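You operate a simulated robot arm through the tools that you are given. There is no shell and no other tool.

You run a simulated robot arm. Do the job below in one go: nothing can be reset, and whatever is moved stays where it is left.

Task
Try the cell in the holder at 3 A: RECHECK if the load stops, else GOOD.
Fine: load input off, then holder switch off, before the cell moves or a stop is cleared; load cleared.

The check looks at the end state, three seconds after you hand in, the way a careful person would. Anything else that was tipped, shoved, dropped, spilled or broken makes it a failure.

Robot
A 7-joint arm with a three-finger gripper, fixed in place. Base frame: the origin is on the floor under the middle of its stand, x ahead of it, y to its left, z up; the work surface is at about z = 720. Units: mm, rad, N and s.
With the tool pointing down near the work surface it reaches from about 100 to 880 mm from the base axis. Its first joint turns from -2.897 to 2.897 rad. Payload 2.94 kg.
The tool frame sits at the grasp point between the pads (the TCP): z along the fingers, y along the line on which they close. The tips reach 30 mm beyond it. The gripper opens to 132 mm; its body begins 107 mm behind the TCP.
Orientation is that of the tool frame in the base frame, as a unit quaternion [w, x, y, z]. With the fingers straight down and closing along the base's y, the tool's x points along the base's -x, its y along +y and its z along -z.

Tools
- The arm moves only by the tool nudge_tool. Its argument "deltas" is a list of rows, each an object (a shift or turn left out is 0, a gripper value left out holds the last) with "translation": the shift along the base's x, y, z in mm, a list of three; "rot": the turn, a rotation vector about the base's x, y, z in rad, a list of three; "jaw": the closure, from 0 (fully open) to 1 (shut). In form: [{"translation": [tx, ty, tz], "rot": [wx, wy, wz], "jaw": jaw}, ...]. A call has 1 to 20 rows; each row shifts and turns the commanded pose from where the row before left it. Rows are played at 5 a second. More than 50 mm and 0.15 rad between two rows, or a gripper value outside its range, and nothing of the call is played. A pose out of reach is approached as far as the arm can. The call stops where the force on the tool passes 90 N (or 10 N more than at its start, if that is more) or the arm is blocked; 0.2 s more then pass. Each finger travels about 37.4 mm/s and halts on what it meets, pressing with about 21 N; the grip force reading is that of the motor and also rises with nothing between the fingers. The clock runs only during rows and for 0.2 s after the last one: add rows that do not move to give the fingers time. The reply holds the time, the measured pose of the TCP, the force on the tool along the base axes, the opening and the grip force, in the units named above and with some noise, with the torque about the TCP (base axes, N m) and any sound that the robot's microphone picked up.
- Cameras (640 x 400 px; columns grow to the right, rows downward): "scene" is fixed at [404.9, -502, 1498.6]; the picture's right is [0.93, -0.36, 0.00], its down [-0.26, -0.68, -0.68] and it looks along [0.24, 0.64, -0.73] (base axes); focal length 312 px, centre (320, 200). "wrist" rides on the gripper at [72, 3, -144] in the tool frame; the picture's right is [-0.04, 1.00, 0.00], its down [-0.88, -0.04, -0.48] and it looks along [-0.48, -0.02, 0.88] (tool axes); focal length 256 px, centre (320, 200). There is no depth. A picture from a camera that has moved, and an enlarged one, comes with that camera's place and axes in the base frame and with its lens. The place of the scene camera against the robot may be out by one fixed shift of up to 25 mm in any direction.
- capture(camera): a new picture of that camera. The clock stands still meanwhile.
- lift_body(by): moves the trunk up (or, below 0, down) by that many mm; the arm rides with it, the base frame stays. It gives what a move gives, with no picture.
- zoom(camera, box): a new picture of the part [left, top, right, bottom] of that camera's present view, enlarged. The clock stands still meanwhile.
- hand_in(): hands the job in; it is judged then, once.

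Places have to be worked out from the pictures, the camera data and where the tool is seen. Open the gripper and draw the arm clear of the work before you hand the job in, unless the task says otherwise.

The tools are called after "Emit:" as a command line: name --argument value ..., lists and objects as JSON in quotes. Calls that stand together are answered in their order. nudge_tool: Moves the arm, as the interface text tells. Its arguments: {"type":"object","properties":{"deltas":{"type":"array","items":{"type":"object","properties":{"translation":{"type":"array","items":{"type":"number"}},"rot":{"type":"array","items":{"type":"number"}},"jaw":{"type":"number"}}}}},"required":["deltas"]} The other tools are called the same way: lift_body (by) moves the trunk up or down; capture (camera) takes a picture; zoom (camera, box) takes an enlarged picture of a part of a camera's view; hand_in () hands the job in.

At the start:

```text
clock: 0.0
position: [447.8, 162.7, 1037.7]
ee_rot: [0.0, 0.0, 1.0, 0.0]
ft_force: [0.3, -0.3, 0.2]
ft_torque: [0.02, -0.02, 0.0]
gripper_width: 131.9
finger_force: 0.0
trunk travel left (down, up): [-250.0, 290.0]
```

scene: 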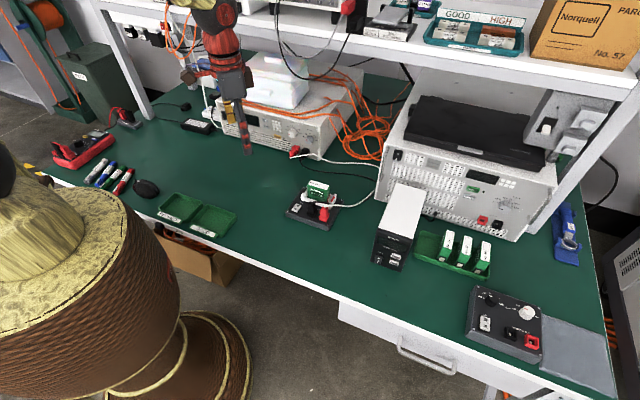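
wrist: 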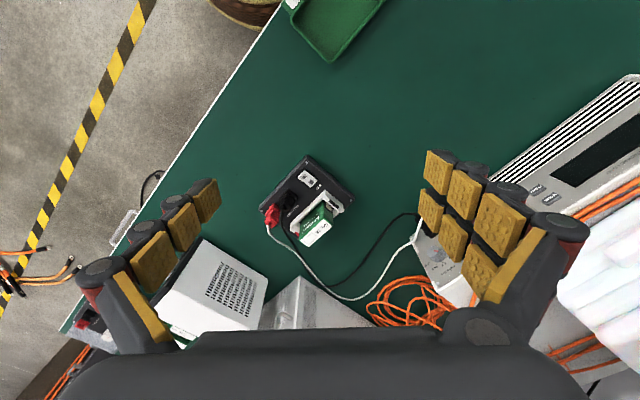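

I start by looking closely at the scene: the holder in the middle, the electronic load on the right, the trays and the knob box.

Emit:
zoom --camera "scene" --box '[270, 160, 370, 240]'

Emit:
zoom --camera "scene" --box '[370, 140, 560, 260]'

Emit:
zoom --camera "scene" --box '[440, 260, 640, 400]'

Emit:
zoom --camera "scene" --box '[140, 170, 260, 250]'

Emit:
zoom --camera "scene" --box '[340, 0, 640, 120]'

Emit:
zoom --camera "scene" --box '[350, 170, 520, 290]'

```text
5.00 times, centred on (320, 200) of scene
camera zoom: at [404.9, -502.0, 1498.6], right [0.93, -0.36, 0.0], down [-0.26, -0.68, -0.68], along [0.24, 0.64, -0.73], focal length 1558 px, centre (320, 200)
```

zoom: 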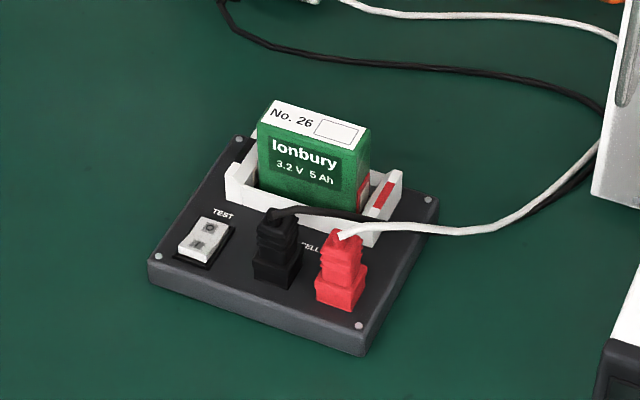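

```text
3.33 times, centred on (465, 200) of scene
camera zoom: at [404.9, -502.0, 1498.6], right [0.93, -0.36, 0.0], down [-0.26, -0.68, -0.68], along [0.24, 0.64, -0.73], focal length 1038 px, centre (-163, 200)
```

zoom: 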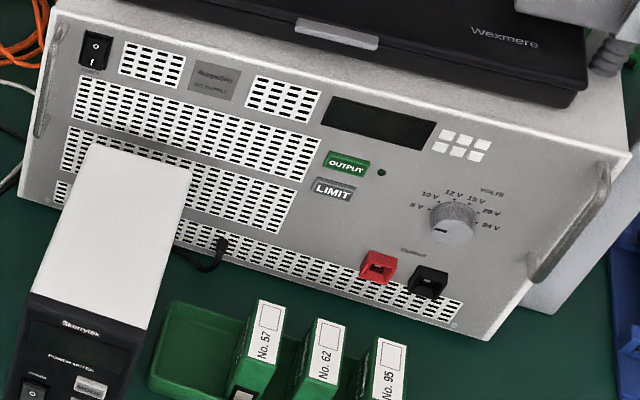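

```text
2.86 times, centred on (540, 330) of scene
camera zoom: at [404.9, -502.0, 1498.6], right [0.93, -0.36, 0.0], down [-0.26, -0.68, -0.68], along [0.24, 0.64, -0.73], focal length 890 px, centre (-309, -171)
```

zoom: 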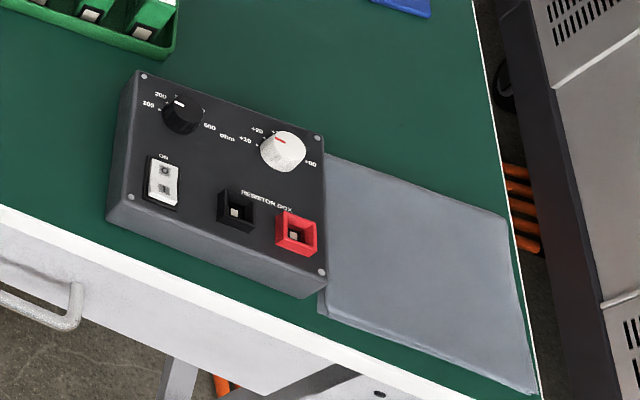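

```text
5.00 times, centred on (200, 210) of scene
camera zoom: at [404.9, -502.0, 1498.6], right [0.93, -0.36, 0.0], down [-0.26, -0.68, -0.68], along [0.24, 0.64, -0.73], focal length 1558 px, centre (920, 150)
```

zoom: 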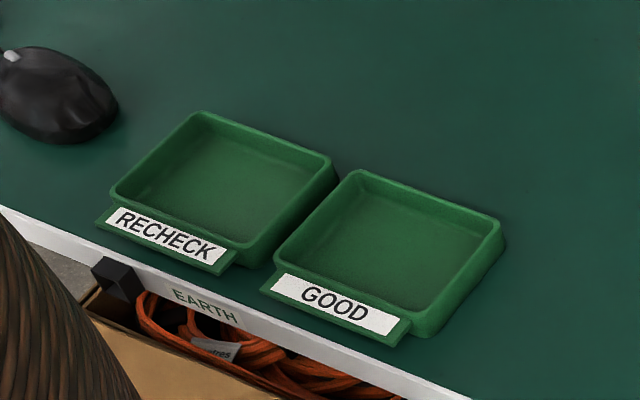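

```text
2.13 times, centred on (490, 60) of scene
camera zoom: at [404.9, -502.0, 1498.6], right [0.93, -0.36, 0.0], down [-0.26, -0.68, -0.68], along [0.24, 0.64, -0.73], focal length 665 px, centre (-43, 499)
```

zoom: 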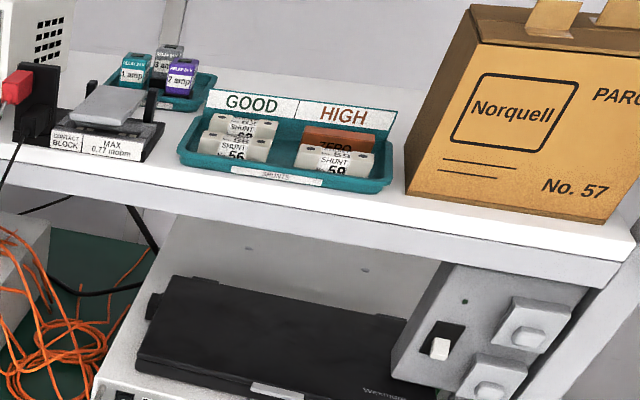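

```text
3.33 times, centred on (435, 230) of scene
camera zoom: at [404.9, -502.0, 1498.6], right [0.93, -0.36, 0.0], down [-0.26, -0.68, -0.68], along [0.24, 0.64, -0.73], focal length 1038 px, centre (-63, 100)
```

zoom: 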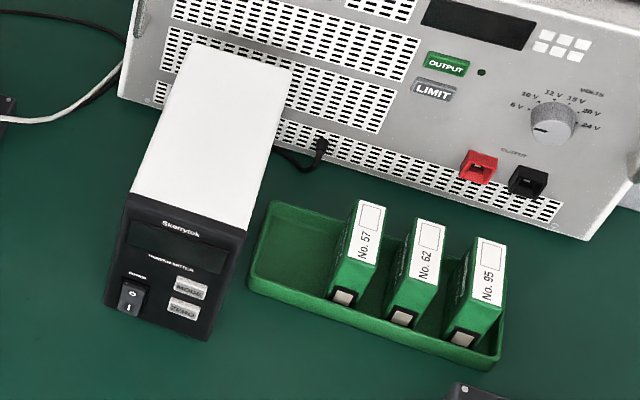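

The holder's leads run toward the instruments at the back; I need to find the load they belong to, so I look at the left instrument and other parts.

Emit:
zoom --camera "scene" --box '[200, 60, 400, 185]'

Emit:
zoom --camera "scene" --box '[220, 100, 320, 162]'

Emit:
zoom --camera "scene" --box '[30, 80, 230, 205]'

Emit:
zoom --camera "wrist" --box '[220, 130, 440, 270]'

Emit:
zoom --camera "scene" --box '[180, 0, 420, 80]'

```text
3.20 times, centred on (300, 122) of scene
camera zoom: at [404.9, -502.0, 1498.6], right [0.93, -0.36, 0.0], down [-0.26, -0.68, -0.68], along [0.24, 0.64, -0.73], focal length 997 px, centre (384, 448)
```

zoom: 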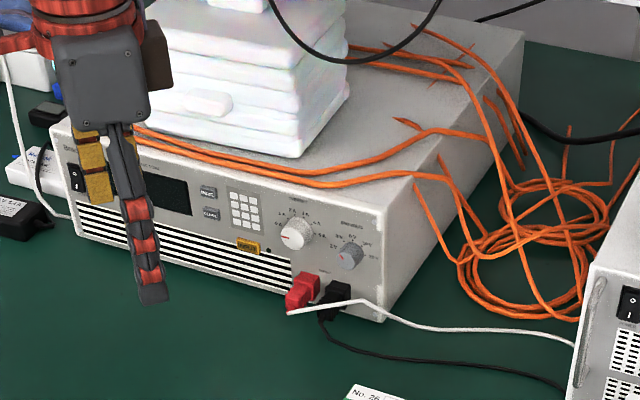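

```text
6.40 times, centred on (270, 131) of scene
camera zoom: at [404.9, -502.0, 1498.6], right [0.93, -0.36, 0.0], down [-0.26, -0.68, -0.68], along [0.24, 0.64, -0.73], focal length 1994 px, centre (640, 642)
```

zoom: 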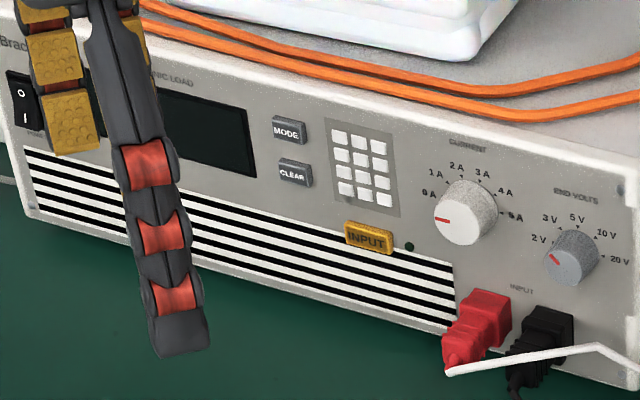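

```text
3.20 times, centred on (130, 142) of scene
camera zoom: at [404.9, -502.0, 1498.6], right [0.93, -0.36, 0.0], down [-0.26, -0.68, -0.68], along [0.24, 0.64, -0.73], focal length 997 px, centre (928, 384)
```

zoom: 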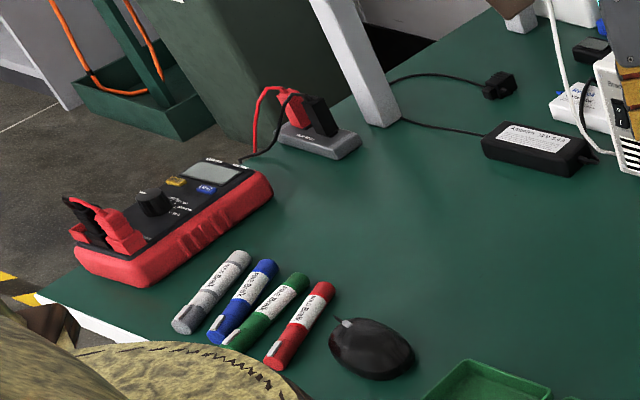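

```text
2.86 times, centred on (330, 200) of wrist
camera zoom: at [376.4, 165.5, 1180.5], right [0.04, 1.0, 0.0], down [0.88, -0.04, 0.48], along [0.48, -0.02, -0.88], focal length 731 px, centre (291, 200)
```

zoom: 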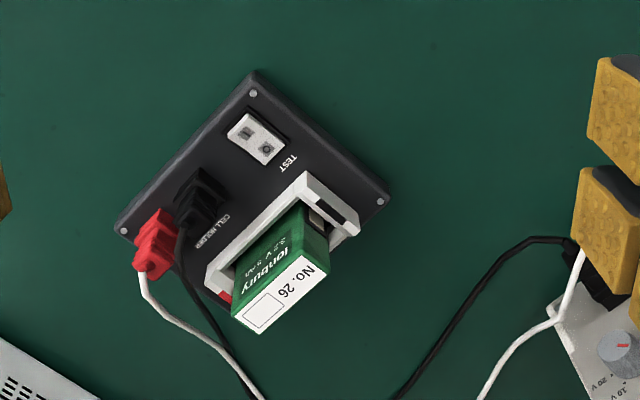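

```text
2.67 times, centred on (300, 40) of scene
camera zoom: at [404.9, -502.0, 1498.6], right [0.93, -0.36, 0.0], down [-0.26, -0.68, -0.68], along [0.24, 0.64, -0.73], focal length 831 px, centre (373, 627)
```

zoom: 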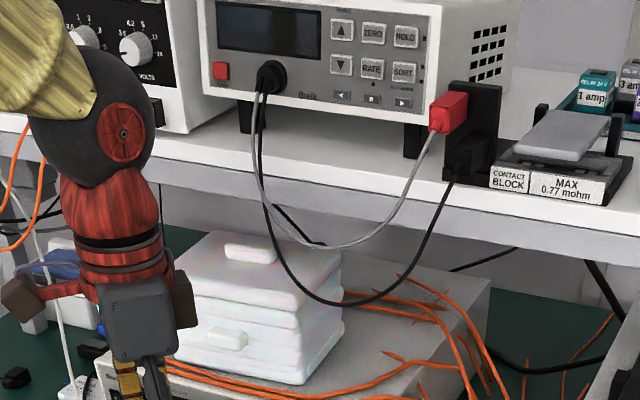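

The leads go to the "Electronic Load" at the back left (POWER rocker, MODE/CLEAR/INPUT buttons, CURRENT and END VOLTS knobs), which faces the robot diagonally. I turn the wrist toward it with a 45° tilt to read its panel.

Emit:
nudge_tool --deltas '[{"translation": [-10.8, 12.9, -4], "rot": [0, 0, 0.131]}, {"translation": [-10.8, 12.9, -4], "rot": [0, 0, 0.131]}, {"translation": [-10.8, 12.9, -4], "rot": [0, 0, 0.131]}, {"translation": [-10.8, 12.9, -4], "rot": [0, 0, 0.131]}, {"translation": [-10.8, 12.9, -4], "rot": [0, 0, 0.131]}, {"translation": [-10.8, 12.9, -4], "rot": [0, 0, 0.131]}, {"translation": [-10.8, 12.9, -4], "rot": [0.0925, -0.0925, 0]}, {"translation": [-10.8, 12.9, -4], "rot": [0.0925, -0.0925, 0]}, {"translation": [-10.8, 12.9, -4], "rot": [0.0925, -0.0925, 0]}, {"translation": [-10.8, 12.9, -4], "rot": [0.0925, -0.0925, 0]}, {"translation": [-10.8, 12.9, -4], "rot": [0.0925, -0.0925, 0]}, {"translation": [-10.8, 12.9, -4], "rot": [0.0925, -0.0925, 0]}, {}]'

Emit:
capture --camera "wrist"

Emit:
capture --camera "scene"

```text
clock: 2.8
position: [318.2, 317.4, 989.7]
ee_rot: [0.355, -0.353, 0.853, 0.146]
ft_force: [-0.1, -0.6, -0.2]
ft_torque: [0.0, -0.02, -0.04]
gripper_width: 131.8
finger_force: 0.1
trunk travel left (down, up): [-250.0, 290.0]
```

```text
taken
camera wrist: at [209.0, 211.0, 1039.4], right [-0.69, 0.73, 0.03], down [0.23, 0.17, 0.96], along [0.69, 0.66, -0.28], focal length 256 px, centre (320, 200)
```

wrist: 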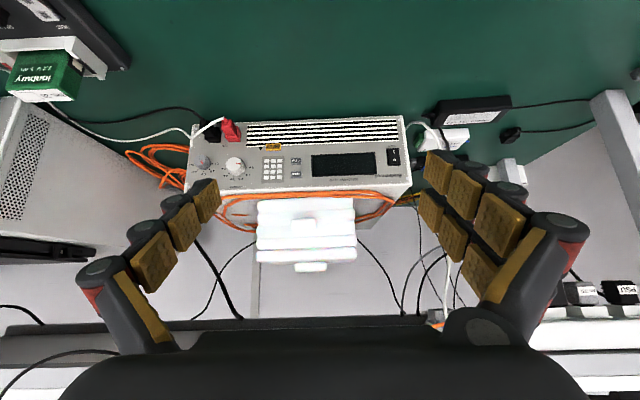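

```text
taken
```

scene: 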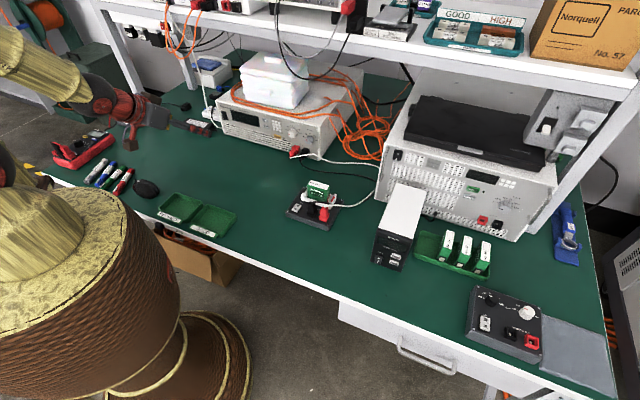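

The panel is in clear view (upside down in the wrist view). I zoom into it from both cameras to read knobs and switches.

Emit:
zoom --camera "wrist" --box '[180, 105, 300, 205]'

Emit:
zoom --camera "wrist" --box '[280, 110, 420, 205]'

Emit:
zoom --camera "scene" --box '[205, 85, 345, 165]'

Emit:
zoom --camera "scene" --box '[270, 110, 340, 160]'

```text
4.00 times, centred on (240, 155) of wrist
camera zoom: at [209.0, 211.0, 1039.4], right [-0.69, 0.73, 0.03], down [0.23, 0.17, 0.96], along [0.69, 0.66, -0.28], focal length 1024 px, centre (640, 380)
```

zoom: 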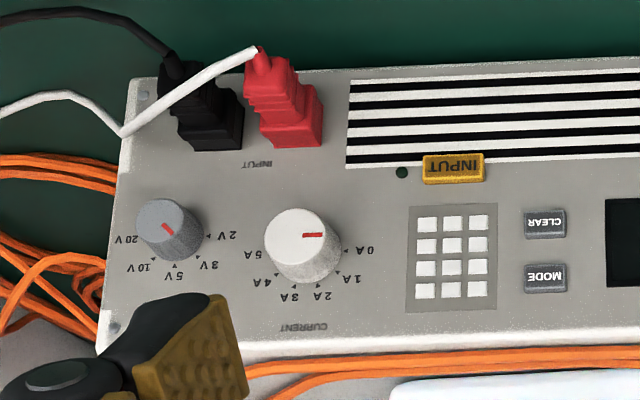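

```text
4.21 times, centred on (350, 158) of wrist
camera zoom: at [209.0, 211.0, 1039.4], right [-0.69, 0.73, 0.03], down [0.23, 0.17, 0.96], along [0.69, 0.66, -0.28], focal length 1078 px, centre (194, 379)
```

zoom: 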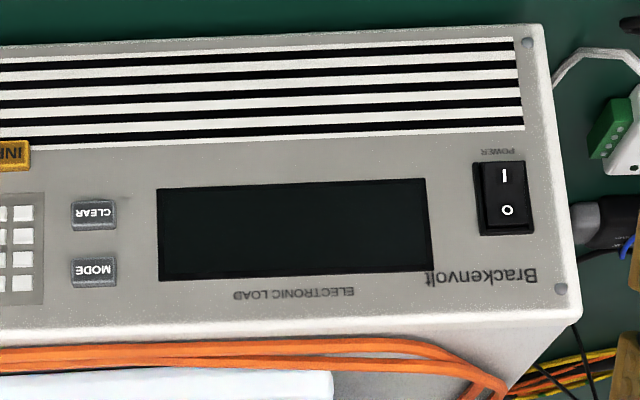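

```text
4.57 times, centred on (275, 125) of scene
camera zoom: at [404.9, -502.0, 1498.6], right [0.93, -0.36, 0.0], down [-0.26, -0.68, -0.68], along [0.24, 0.64, -0.73], focal length 1424 px, centre (526, 543)
```

zoom: 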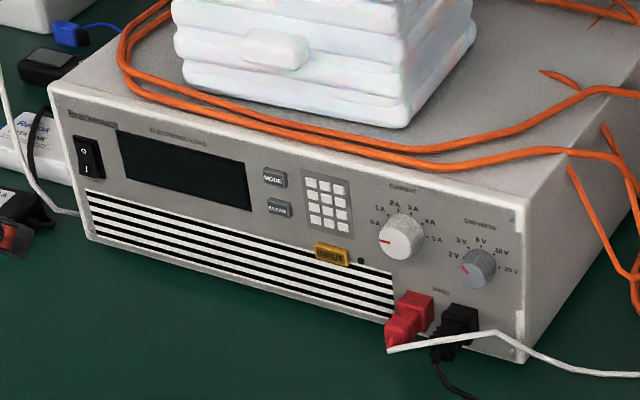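

```text
8.00 times, centred on (305, 135) of scene
camera zoom: at [404.9, -502.0, 1498.6], right [0.93, -0.36, 0.0], down [-0.26, -0.68, -0.68], along [0.24, 0.64, -0.73], focal length 2492 px, centre (440, 720)
```

zoom: 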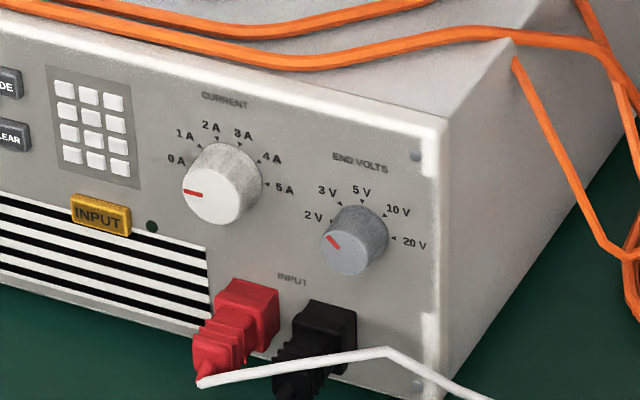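

The load is unpowered (dark display), CURRENT sits at 0 A, and I estimate the panel plane at 45° (x+y ≈ 1083 mm), its buttons between z≈785–835. Before touching anything I close the fingers in free air to learn the shape of the closed tip.

Emit:
nudge_tool --deltas '[{"jaw": 0.5}, {"jaw": 1.0}, {}, {}, {}, {}, {}, {}, {}, {}, {}, {}]'

Emit:
capture --camera "wrist"

Emit:
zoom --camera "scene" --box '[60, 60, 240, 170]'

```text
clock: 5.4
position: [318.0, 318.0, 988.6]
ee_rot: [0.353, -0.354, 0.853, 0.146]
ft_force: [-0.4, -0.2, -0.6]
ft_torque: [-0.01, 0.0, 0.04]
gripper_width: 0.1
finger_force: 21.1
trunk travel left (down, up): [-250.0, 290.0]
```

```text
taken
camera wrist: at [209.3, 211.1, 1039.4], right [-0.69, 0.73, 0.03], down [0.23, 0.18, 0.96], along [0.69, 0.66, -0.29], focal length 256 px, centre (320, 200)
```

wrist: 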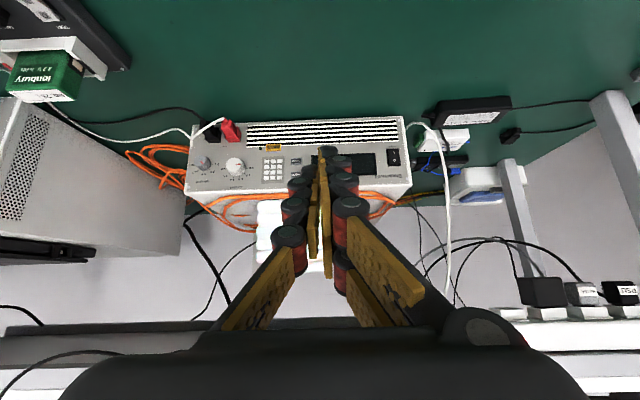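

```text
3.56 times, centred on (150, 115) of scene
camera zoom: at [404.9, -502.0, 1498.6], right [0.93, -0.36, 0.0], down [-0.26, -0.68, -0.68], along [0.24, 0.64, -0.73], focal length 1108 px, centre (924, 502)
```

zoom: 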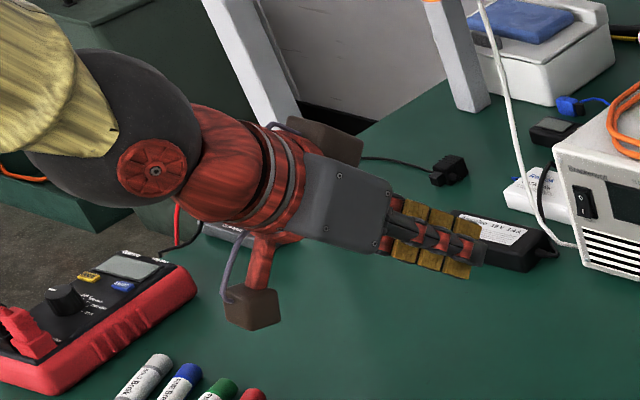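

I zoom on the closed tips to see the layout of the single finger versus the pair.

Emit:
zoom --camera "wrist" --box '[240, 130, 420, 310]'

Emit:
zoom --camera "wrist" --box '[285, 135, 365, 195]'

Emit:
zoom --camera "scene" --box '[150, 100, 210, 140]'

```text
2.22 times, centred on (330, 220) of wrist
camera zoom: at [209.3, 211.1, 1039.4], right [-0.69, 0.73, 0.03], down [0.23, 0.18, 0.96], along [0.69, 0.66, -0.29], focal length 569 px, centre (298, 156)
```

zoom: 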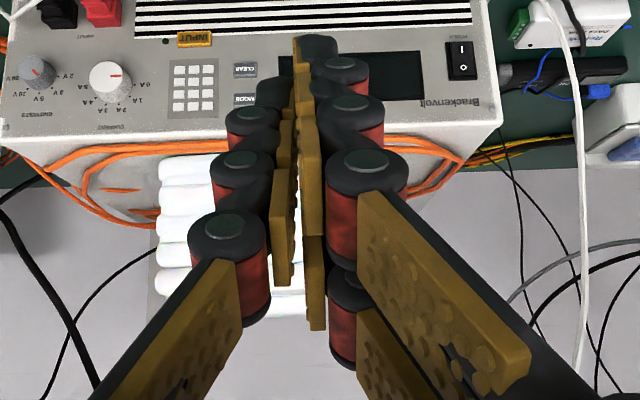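

```text
6.67 times, centred on (325, 165) of wrist
camera zoom: at [209.3, 211.1, 1039.4], right [-0.69, 0.73, 0.03], down [0.23, 0.18, 0.96], along [0.69, 0.66, -0.29], focal length 1707 px, centre (287, 433)
```

zoom: 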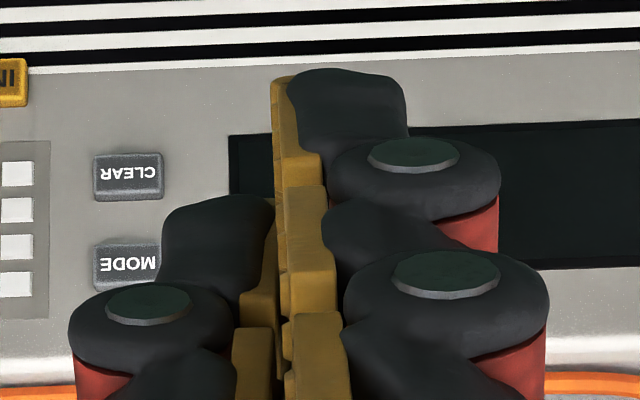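

```text
10.00 times, centred on (180, 120) of scene
camera zoom: at [404.9, -502.0, 1498.6], right [0.93, -0.36, 0.0], down [-0.26, -0.68, -0.68], along [0.24, 0.64, -0.73], focal length 3115 px, centre (1720, 1000)
```

zoom: 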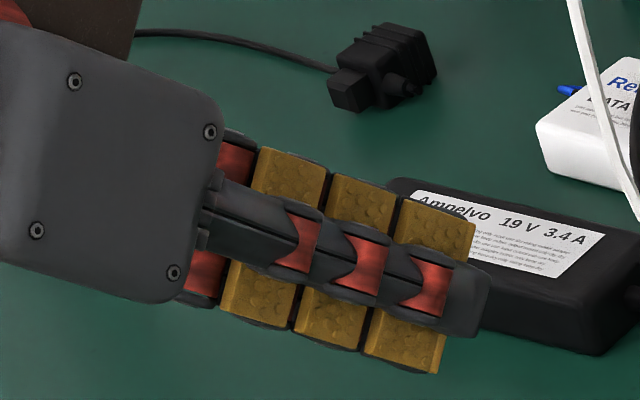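

The single finger (tool −y side) is a ~22 mm wide tip between the pair; with the gripper half open and yawed it can press one control alone. I move to a stand-off in front of the POWER rocker (left end of the panel), heading 70°, pitched 20° down, opening ~55 mm.

Emit:
nudge_tool --deltas '[{"translation": [-0.6, 27.3, -17.4], "rot": [0.0771, -0.0771, 0], "jaw": 0.58}, {"translation": [-0.6, 27.3, -17.4], "rot": [0.0771, -0.0771, 0]}, {"translation": [-0.6, 27.3, -17.4], "rot": [0.0771, -0.0771, 0]}, {"translation": [-0.6, 27.3, -17.4], "rot": [0.0771, -0.0771, 0]}, {"translation": [-0.6, 27.3, -17.4], "rot": [0, 0, 0.109]}, {"translation": [-0.6, 27.3, -17.4], "rot": [0, 0, 0.109]}, {"translation": [-0.6, 27.3, -17.4], "rot": [0, 0, 0.109]}, {"translation": [-0.6, 27.3, -17.4], "rot": [0, 0, 0.109]}, {}, {}]'

Emit:
capture --camera "wrist"

Emit:
capture --camera "scene"

```text
clock: 7.6
position: [313.8, 535.0, 849.9]
ee_rot: [0.47, -0.471, 0.671, 0.329]
ft_force: [0.1, -1.2, 0.5]
ft_torque: [0.01, 0.01, 0.0]
gripper_width: 55.4
finger_force: 0.0
trunk travel left (down, up): [-250.0, 290.0]
```

```text
taken
camera wrist: at [257.3, 385.7, 830.9], right [-0.93, 0.35, 0.04], down [-0.02, -0.15, 0.99], along [0.36, 0.92, 0.15], focal length 256 px, centre (320, 200)
```

wrist: 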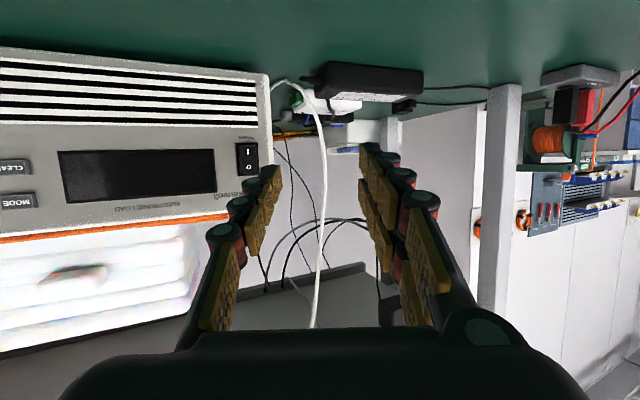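

```text
taken
```

scene: 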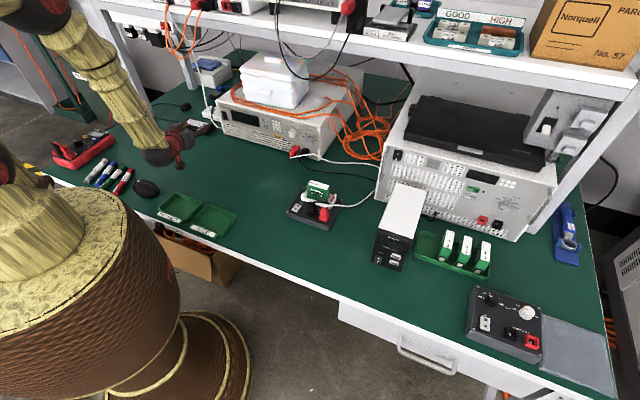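

The arm reached the stand-off cleanly. I zoom on the rocker and the finger region to fix the aim point.

Emit:
zoom --camera "wrist" --box '[200, 100, 340, 200]'

Emit:
zoom --camera "scene" --box '[140, 80, 260, 170]'

```text
4.00 times, centred on (270, 150) of wrist
camera zoom: at [257.3, 385.7, 830.9], right [-0.93, 0.35, 0.04], down [-0.02, -0.15, 0.99], along [0.36, 0.92, 0.15], focal length 1024 px, centre (520, 400)
```

zoom: 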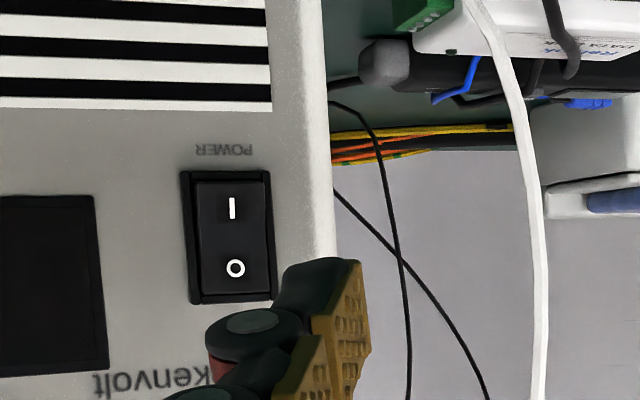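

```text
4.44 times, centred on (200, 125) of scene
camera zoom: at [404.9, -502.0, 1498.6], right [0.93, -0.36, 0.0], down [-0.26, -0.68, -0.68], along [0.24, 0.64, -0.73], focal length 1384 px, centre (853, 533)
```

zoom: 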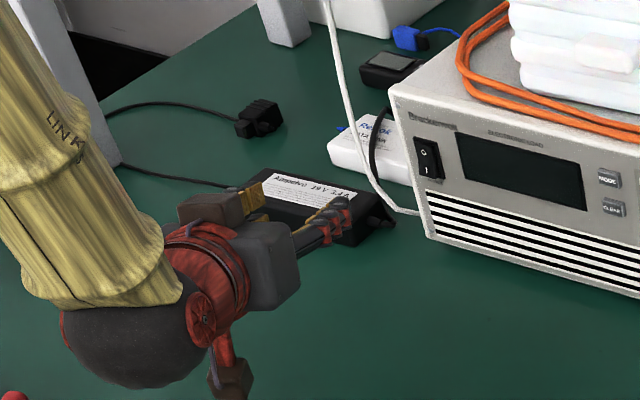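

Triangulating from both views, the panel face is nearer: n≈742–745 mm along the 45° direction, the rocker's "I" at u≈−135, z≈816. I move up to about 20 mm short of contact with the single finger.

Emit:
nudge_tool --deltas '[{"translation": [13.7, 14.6, -9]}, {"translation": [13.7, 14.6, -9]}, {"translation": [13.7, 14.6, -9]}, {"translation": [13.7, 14.6, -9]}, {}]'

Emit:
zoom --camera "wrist" --box '[190, 100, 350, 200]'

Emit:
zoom --camera "scene" --box '[180, 80, 260, 140]'

```text
clock: 8.8
position: [368.0, 594.5, 814.1]
ee_rot: [0.469, -0.471, 0.671, 0.329]
ft_force: [0.9, -0.5, 0.3]
ft_torque: [0.04, 0.03, 0.02]
gripper_width: 55.3
finger_force: 0.1
trunk travel left (down, up): [-250.0, 290.0]
```

```text
4.00 times, centred on (270, 150) of wrist
camera zoom: at [312.0, 444.5, 794.6], right [-0.93, 0.35, 0.04], down [-0.01, -0.15, 0.99], along [0.36, 0.92, 0.14], focal length 1024 px, centre (520, 400)
```

zoom: 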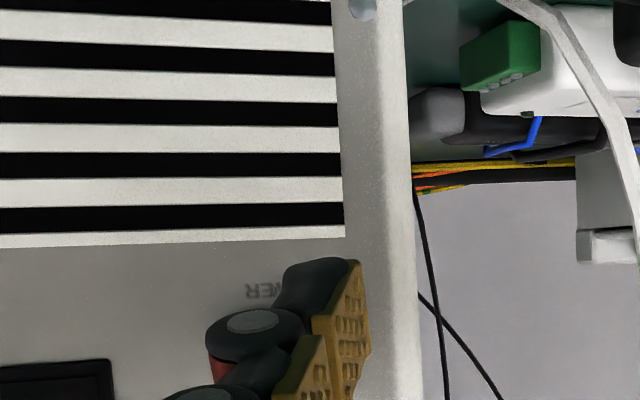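

```text
6.67 times, centred on (220, 110) of scene
camera zoom: at [404.9, -502.0, 1498.6], right [0.93, -0.36, 0.0], down [-0.26, -0.68, -0.68], along [0.24, 0.64, -0.73], focal length 2077 px, centre (987, 800)
```

zoom: 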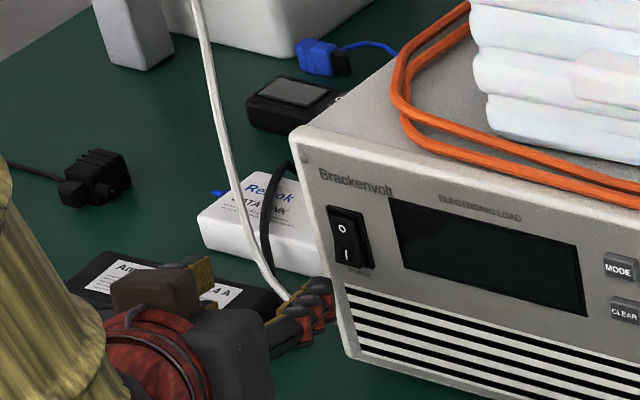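

The fingertip is lined up on the rocker's lower half. I raise 3 mm and advance along the panel normal in small steps, watching force.

Emit:
nudge_tool --deltas '[{"translation": [5, 5, 1.5]}, {"translation": [5, 5, 1.5]}, {"translation": [2.1, 2.1, 0]}, {}]'

Emit:
zoom --camera "wrist" --box '[190, 100, 350, 200]'

Emit:
zoom --camera "scene" --box '[200, 90, 260, 135]'

```text
clock: 9.8
position: [380.9, 606.4, 817.0]
ee_rot: [0.47, -0.47, 0.671, 0.329]
ft_force: [-1.0, -1.0, 0.7]
ft_torque: [0.0, -0.04, 0.0]
gripper_width: 55.3
finger_force: 0.1
trunk travel left (down, up): [-250.0, 290.0]
```

```text
4.00 times, centred on (270, 150) of wrist
camera zoom: at [323.6, 456.9, 797.7], right [-0.93, 0.35, 0.04], down [-0.02, -0.15, 0.99], along [0.36, 0.92, 0.14], focal length 1024 px, centre (520, 400)
```

zoom: 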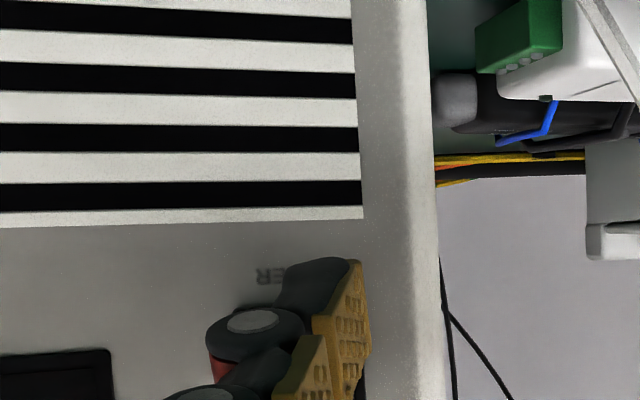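

```text
8.89 times, centred on (230, 112) of scene
camera zoom: at [404.9, -502.0, 1498.6], right [0.93, -0.36, 0.0], down [-0.26, -0.68, -0.68], along [0.24, 0.64, -0.73], focal length 2769 px, centre (1120, 978)
```

zoom: 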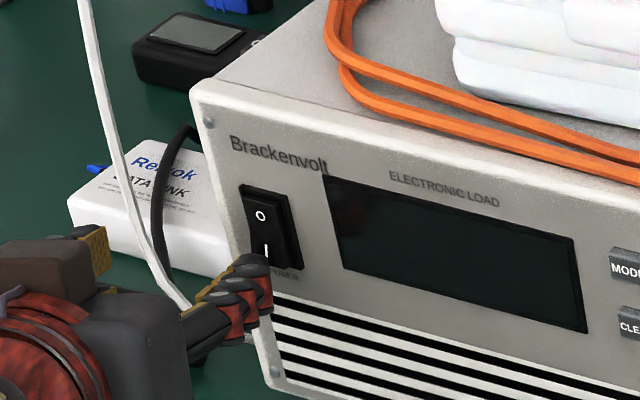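

No contact yet (~0 N), the tip is just in front of the "I". I keep advancing in 2 mm steps.

Emit:
nudge_tool --deltas '[{"translation": [1.5, 1.5, 0]}, {"translation": [1.5, 1.5, 0]}, {"translation": [1.5, 1.5, 0]}, {}]'

Emit:
zoom --camera "scene" --box '[200, 90, 260, 135]'

```text
clock: 10.8
position: [384.8, 609.0, 816.5]
ee_rot: [0.468, -0.471, 0.672, 0.328]
ft_force: [-3.8, -14.1, -2.9]
ft_torque: [-0.05, 0.1, -0.53]
gripper_width: 58.4
finger_force: 2.2
trunk travel left (down, up): [-250.0, 290.0]
```

```text
8.89 times, centred on (230, 112) of scene
camera zoom: at [404.9, -502.0, 1498.6], right [0.93, -0.36, 0.0], down [-0.26, -0.68, -0.68], along [0.24, 0.64, -0.73], focal length 2769 px, centre (1120, 978)
```

zoom: 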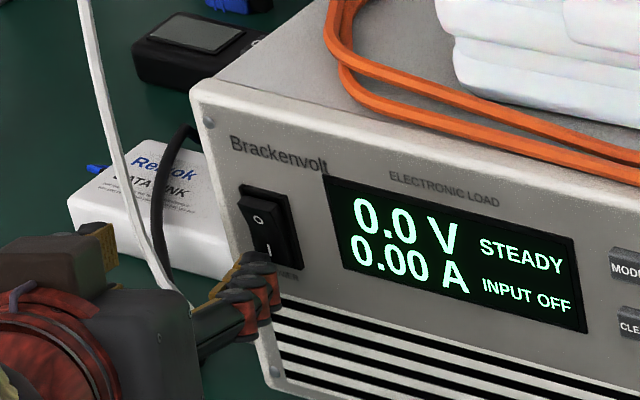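

The load is on: "0.0 V, 0.00 A, STEADY, INPUT OFF". I back straight off and move across to face the CURRENT knob.

Emit:
nudge_tool --deltas '[{"translation": [-20, -20, 0]}, {"translation": [-28, -28, 0]}, {"translation": [25.75, -31.5, 6.6], "rot": [0, 0, -0.109]}, {"translation": [25.75, -31.5, 6.6], "rot": [0, 0, -0.109]}, {"translation": [25.75, -31.5, 6.6], "rot": [0, 0, -0.109]}, {"translation": [25.75, -31.5, 6.6], "rot": [0, 0, -0.109]}, {"translation": [25.75, -31.5, 6.6]}, {"translation": [25.75, -31.5, 6.6]}, {"translation": [25.75, -31.5, 6.6]}, {"translation": [25.75, -31.5, 6.6]}, {}]'

Emit:
capture --camera "wrist"

Emit:
zoom --camera "wrist" --box '[200, 80, 440, 230]'

Emit:
capture --camera "scene"

```text
clock: 13.2
position: [543.3, 308.6, 869.2]
ee_rot: [0.53, -0.315, 0.756, 0.22]
ft_force: [-0.4, -1.1, 0.8]
ft_torque: [0.02, 0.0, 0.01]
gripper_width: 55.2
finger_force: 0.0
trunk travel left (down, up): [-250.0, 290.0]
```

```text
taken
camera wrist: at [429.0, 198.4, 849.6], right [-0.7, 0.72, 0.04], down [-0.08, -0.13, 0.99], along [0.71, 0.69, 0.14], focal length 256 px, centre (320, 200)
```

wrist: 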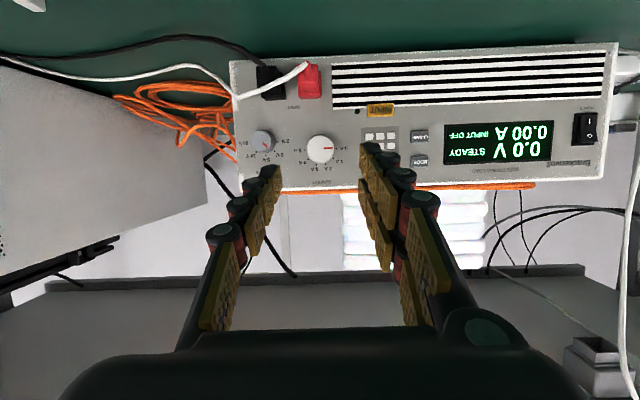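

```text
2.67 times, centred on (320, 155) of wrist
camera zoom: at [429.0, 198.4, 849.6], right [-0.7, 0.72, 0.04], down [-0.08, -0.13, 0.99], along [0.71, 0.69, 0.14], focal length 683 px, centre (320, 320)
```

zoom: 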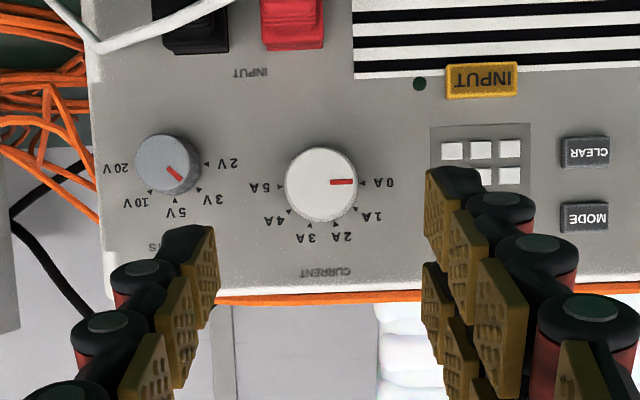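

```text
taken
```

scene: 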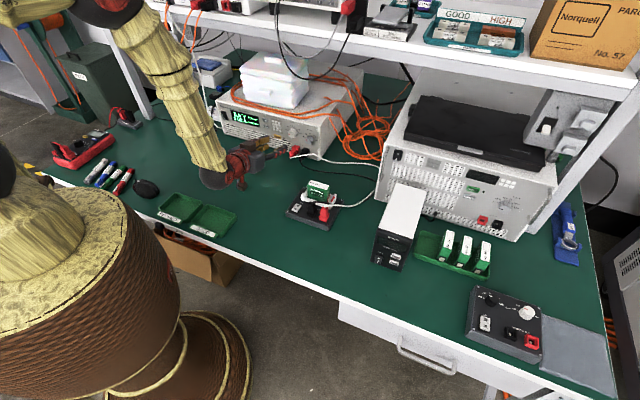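

The CURRENT dial runs 0 A at 9 o'clock to 5 A at 3 o'clock (36° per step), so 0→3 A is 108° clockwise; END VOLTS reads 3 V and stays. Knob: u≈165, z≈837, face at n≈732. I level the tool along the panel normal and test that the wrist can roll 108° in free air.

Emit:
nudge_tool --deltas '[{"translation": [12.2, 12.6, -10.7], "rot": [0.0822, -0.0822, 0], "jaw": 0.63}, {"translation": [12.2, 12.6, -10.7], "rot": [0.0822, -0.0822, 0]}, {"translation": [12.2, 12.6, -10.7], "rot": [0.0822, -0.0822, 0]}, {}, {"rot": [0.1025, 0.1025, 0]}, {"rot": [0.1025, 0.1025, 0]}, {"rot": [0.1025, 0.1025, 0]}, {"rot": [0.1025, 0.1025, 0]}, {"rot": [0.1025, 0.1025, 0]}, {"rot": [0.1025, 0.1025, 0]}, {"rot": [0.1025, 0.1025, 0]}, {"rot": [0.1025, 0.1025, 0]}, {"rot": [0.1025, 0.1025, 0]}, {"rot": [0.1025, 0.1025, 0]}, {"rot": [0.1025, 0.1025, 0]}, {"rot": [0.1025, 0.1025, 0]}, {"rot": [0.1025, 0.1025, 0]}, {}]'

Emit:
capture --camera "wrist"

Emit:
capture --camera "scene"

```text
clock: 17.0
position: [580.2, 349.4, 837.1]
ee_rot: [0.165, 0.368, 0.603, 0.688]
ft_force: [-0.5, -0.4, -0.2]
ft_torque: [-0.04, 0.0, -0.02]
gripper_width: 48.7
finger_force: 0.1
trunk travel left (down, up): [-250.0, 290.0]
```

```text
taken
camera wrist: at [431.1, 294.4, 862.3], right [0.25, -0.25, 0.94], down [0.25, -0.92, -0.31], along [0.94, 0.31, -0.17], focal length 256 px, centre (320, 200)
```

wrist: 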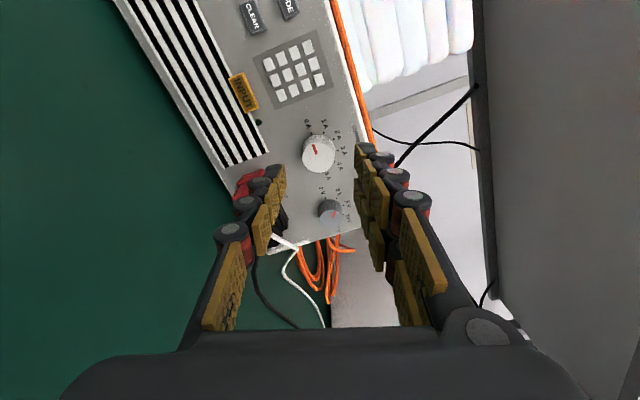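

```text
taken
```

scene: 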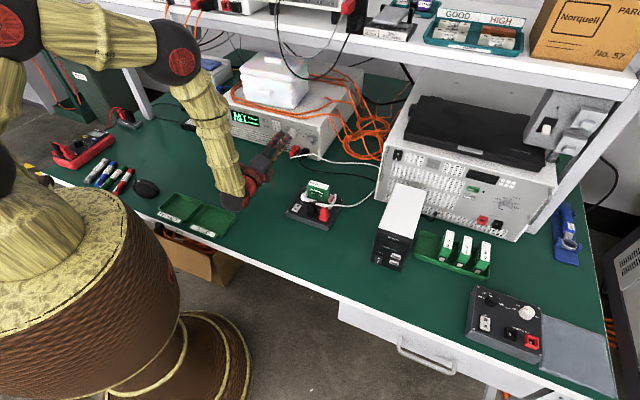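

The wrist rolls the full 108° with tool axis exactly on the panel normal. From this vantage I zoom to refine the knob's position by triangulation.

Emit:
zoom --camera "wrist" --box '[250, 90, 410, 240]'

```text
2.67 times, centred on (330, 165) of wrist
camera zoom: at [431.1, 294.4, 862.3], right [0.25, -0.25, 0.94], down [0.25, -0.92, -0.31], along [0.94, 0.31, -0.17], focal length 683 px, centre (293, 293)
```

zoom: 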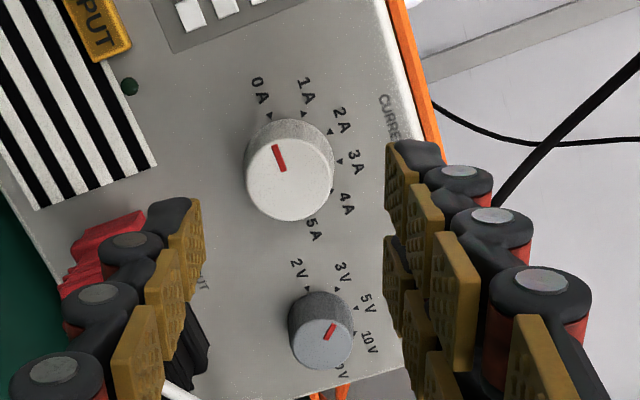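

Knob centre refined to u≈166, z≈836, face n≈731. I roll back to 0° and line the tool up on its axis, still short of the knob.

Emit:
nudge_tool --deltas '[{"rot": [-0.1025, -0.1025, 0]}, {"rot": [-0.1025, -0.1025, 0]}, {"rot": [-0.1025, -0.1025, 0]}, {"rot": [-0.1025, -0.1025, 0]}, {"rot": [-0.1025, -0.1025, 0]}, {"rot": [-0.1025, -0.1025, 0]}, {"rot": [-0.1025, -0.1025, 0]}, {"rot": [-0.1025, -0.1025, 0]}, {"rot": [-0.1025, -0.1025, 0]}, {"rot": [-0.1025, -0.1025, 0]}, {"rot": [-0.1025, -0.1025, 0]}, {"rot": [-0.1025, -0.1025, 0]}, {"rot": [-0.1025, -0.1025, 0]}, {"translation": [1.8, -1.8, -1.0]}, {}]'

Emit:
zoom --camera "wrist" --box '[240, 20, 400, 170]'

```text
clock: 20.2
position: [581.9, 347.5, 837.1]
ee_rot: [0.653, -0.271, 0.653, 0.271]
ft_force: [0.2, -0.2, 0.0]
ft_torque: [-0.04, -0.02, 0.01]
gripper_width: 49.0
finger_force: 0.1
trunk travel left (down, up): [-250.0, 290.0]
```

```text
2.67 times, centred on (320, 95) of wrist
camera zoom: at [478.5, 247.2, 764.2], right [-0.71, 0.71, 0.04], down [-0.31, -0.36, 0.88], along [0.64, 0.61, 0.47], focal length 683 px, centre (320, 480)
```

zoom: 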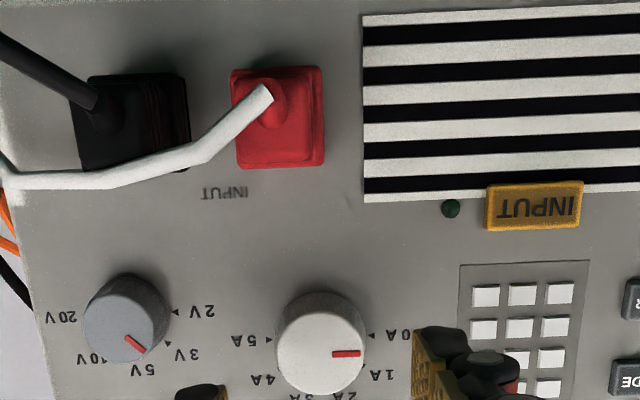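

The view from below puts the knob axis at u≈165.5, z≈835. I lower 2 mm and slide straight in along the normal so the fingertips straddle the knob.

Emit:
nudge_tool --deltas '[{"translation": [8, 8, -0.6]}, {"translation": [8, 8, -0.6]}, {"translation": [8, 8, -0.4]}, {"translation": [8, 8, -0.4]}, {"translation": [5, 5, 0]}, {"translation": [3, 3, 0]}, {}]'

Emit:
capture --camera "wrist"

Emit:
zoom --camera "wrist" --box '[240, 80, 400, 200]'

Emit:
zoom --camera "scene" --box '[250, 100, 340, 170]'

```text
clock: 21.8
position: [621.8, 388.3, 833.6]
ee_rot: [0.653, -0.271, 0.654, 0.27]
ft_force: [1.1, -0.6, 0.2]
ft_torque: [-0.02, -0.01, 0.01]
gripper_width: 48.9
finger_force: 0.0
trunk travel left (down, up): [-250.0, 290.0]
```

```text
taken
camera wrist: at [518.6, 287.0, 762.0], right [-0.71, 0.71, 0.04], down [-0.31, -0.36, 0.88], along [0.64, 0.61, 0.47], focal length 256 px, centre (320, 200)
```

wrist: 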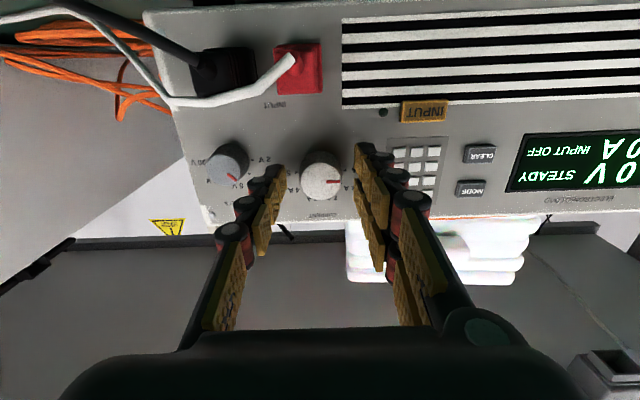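

```text
3.33 times, centred on (320, 140) of wrist
camera zoom: at [518.6, 287.0, 762.0], right [-0.71, 0.71, 0.04], down [-0.31, -0.36, 0.88], along [0.64, 0.61, 0.47], focal length 853 px, centre (320, 400)
```

zoom: 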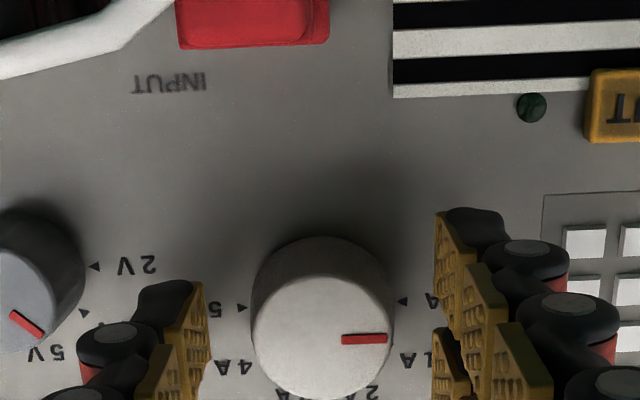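

```text
5.71 times, centred on (295, 135) of scene
camera zoom: at [404.9, -502.0, 1498.6], right [0.93, -0.36, 0.0], down [-0.26, -0.68, -0.68], along [0.24, 0.64, -0.73], focal length 1780 px, centre (463, 571)
```

zoom: 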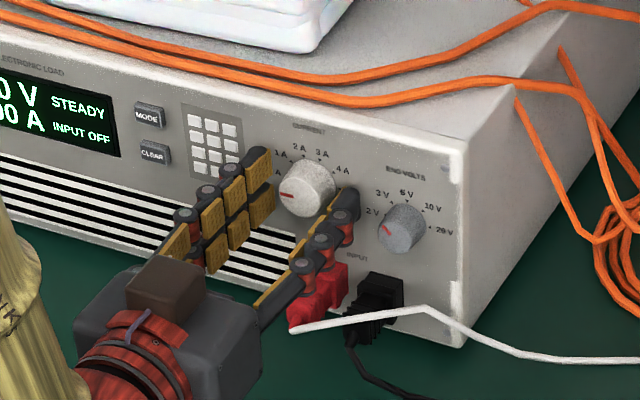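

The fingers straddle the knob evenly with no contact force. I slide in another ~6 mm in small steps to get more purchase, checking force.

Emit:
nudge_tool --deltas '[{"translation": [1.4, 1.4, 0.5]}, {"translation": [1.4, 1.4, 0.5]}, {"translation": [1.4, 1.4, 0]}, {}]'

Emit:
zoom --camera "wrist" --box '[240, 80, 400, 200]'

Emit:
zoom --camera "scene" --box '[270, 105, 330, 150]'

```text
clock: 22.8
position: [626.1, 390.7, 835.3]
ee_rot: [0.653, -0.271, 0.654, 0.27]
ft_force: [0.1, 0.5, -0.3]
ft_torque: [0.01, -0.03, 0.01]
gripper_width: 48.9
finger_force: 0.0
trunk travel left (down, up): [-250.0, 290.0]
```

```text
3.33 times, centred on (320, 140) of wrist
camera zoom: at [522.9, 291.6, 763.1], right [-0.71, 0.71, 0.04], down [-0.31, -0.36, 0.88], along [0.64, 0.61, 0.47], focal length 853 px, centre (320, 400)
```

zoom: 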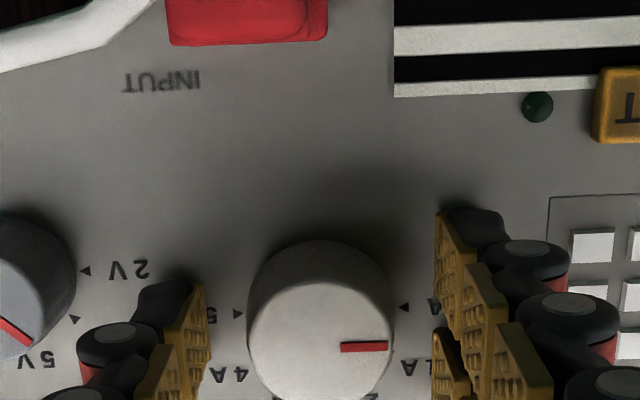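

```text
8.89 times, centred on (300, 128) of scene
camera zoom: at [404.9, -502.0, 1498.6], right [0.93, -0.36, 0.0], down [-0.26, -0.68, -0.68], along [0.24, 0.64, -0.73], focal length 2769 px, centre (498, 844)
```

zoom: 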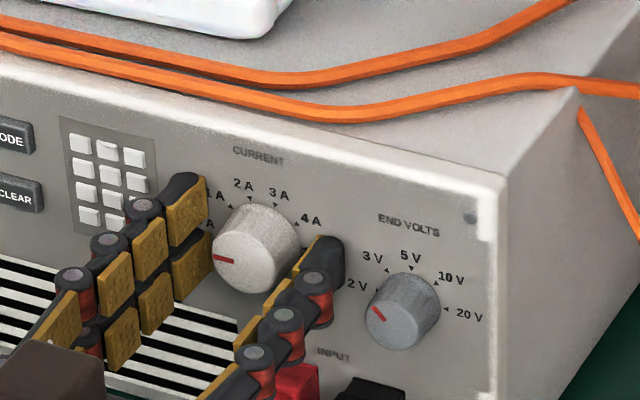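

Still no contact and good overlap on the knob. I close the grip on it.

Emit:
nudge_tool --deltas '[{"jaw": 0.72}, {"jaw": 0.8}, {"jaw": 1.0}, {}, {}, {}]'

Emit:
zoom --camera "wrist" --box '[240, 80, 400, 200]'

Emit:
zoom --camera "scene" --box '[270, 105, 330, 150]'

```text
clock: 24.2
position: [625.3, 390.9, 835.8]
ee_rot: [0.653, -0.272, 0.654, 0.27]
ft_force: [1.0, -1.0, 0.6]
ft_torque: [0.0, 0.07, -0.08]
gripper_width: 29.5
finger_force: 44.8
trunk travel left (down, up): [-250.0, 290.0]
```

```text
3.33 times, centred on (320, 140) of wrist
camera zoom: at [522.9, 291.5, 763.2], right [-0.71, 0.71, 0.04], down [-0.31, -0.36, 0.88], along [0.64, 0.61, 0.47], focal length 853 px, centre (320, 400)
```

zoom: 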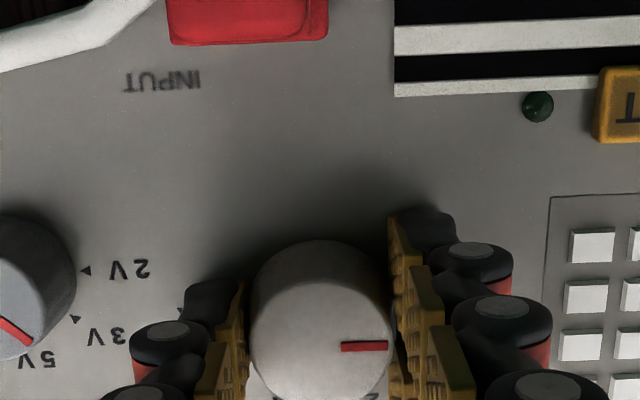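

```text
8.89 times, centred on (300, 128) of scene
camera zoom: at [404.9, -502.0, 1498.6], right [0.93, -0.36, 0.0], down [-0.26, -0.68, -0.68], along [0.24, 0.64, -0.73], focal length 2769 px, centre (498, 844)
```

zoom: 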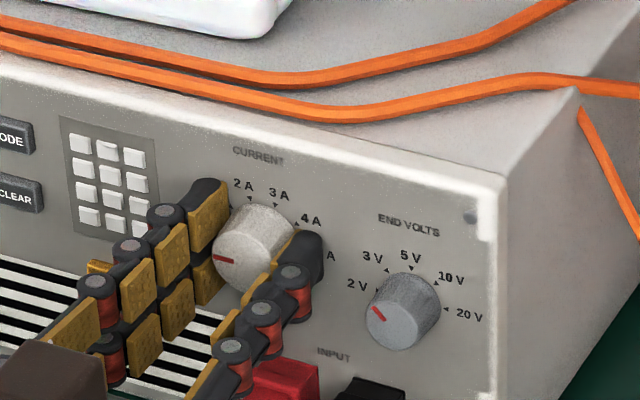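

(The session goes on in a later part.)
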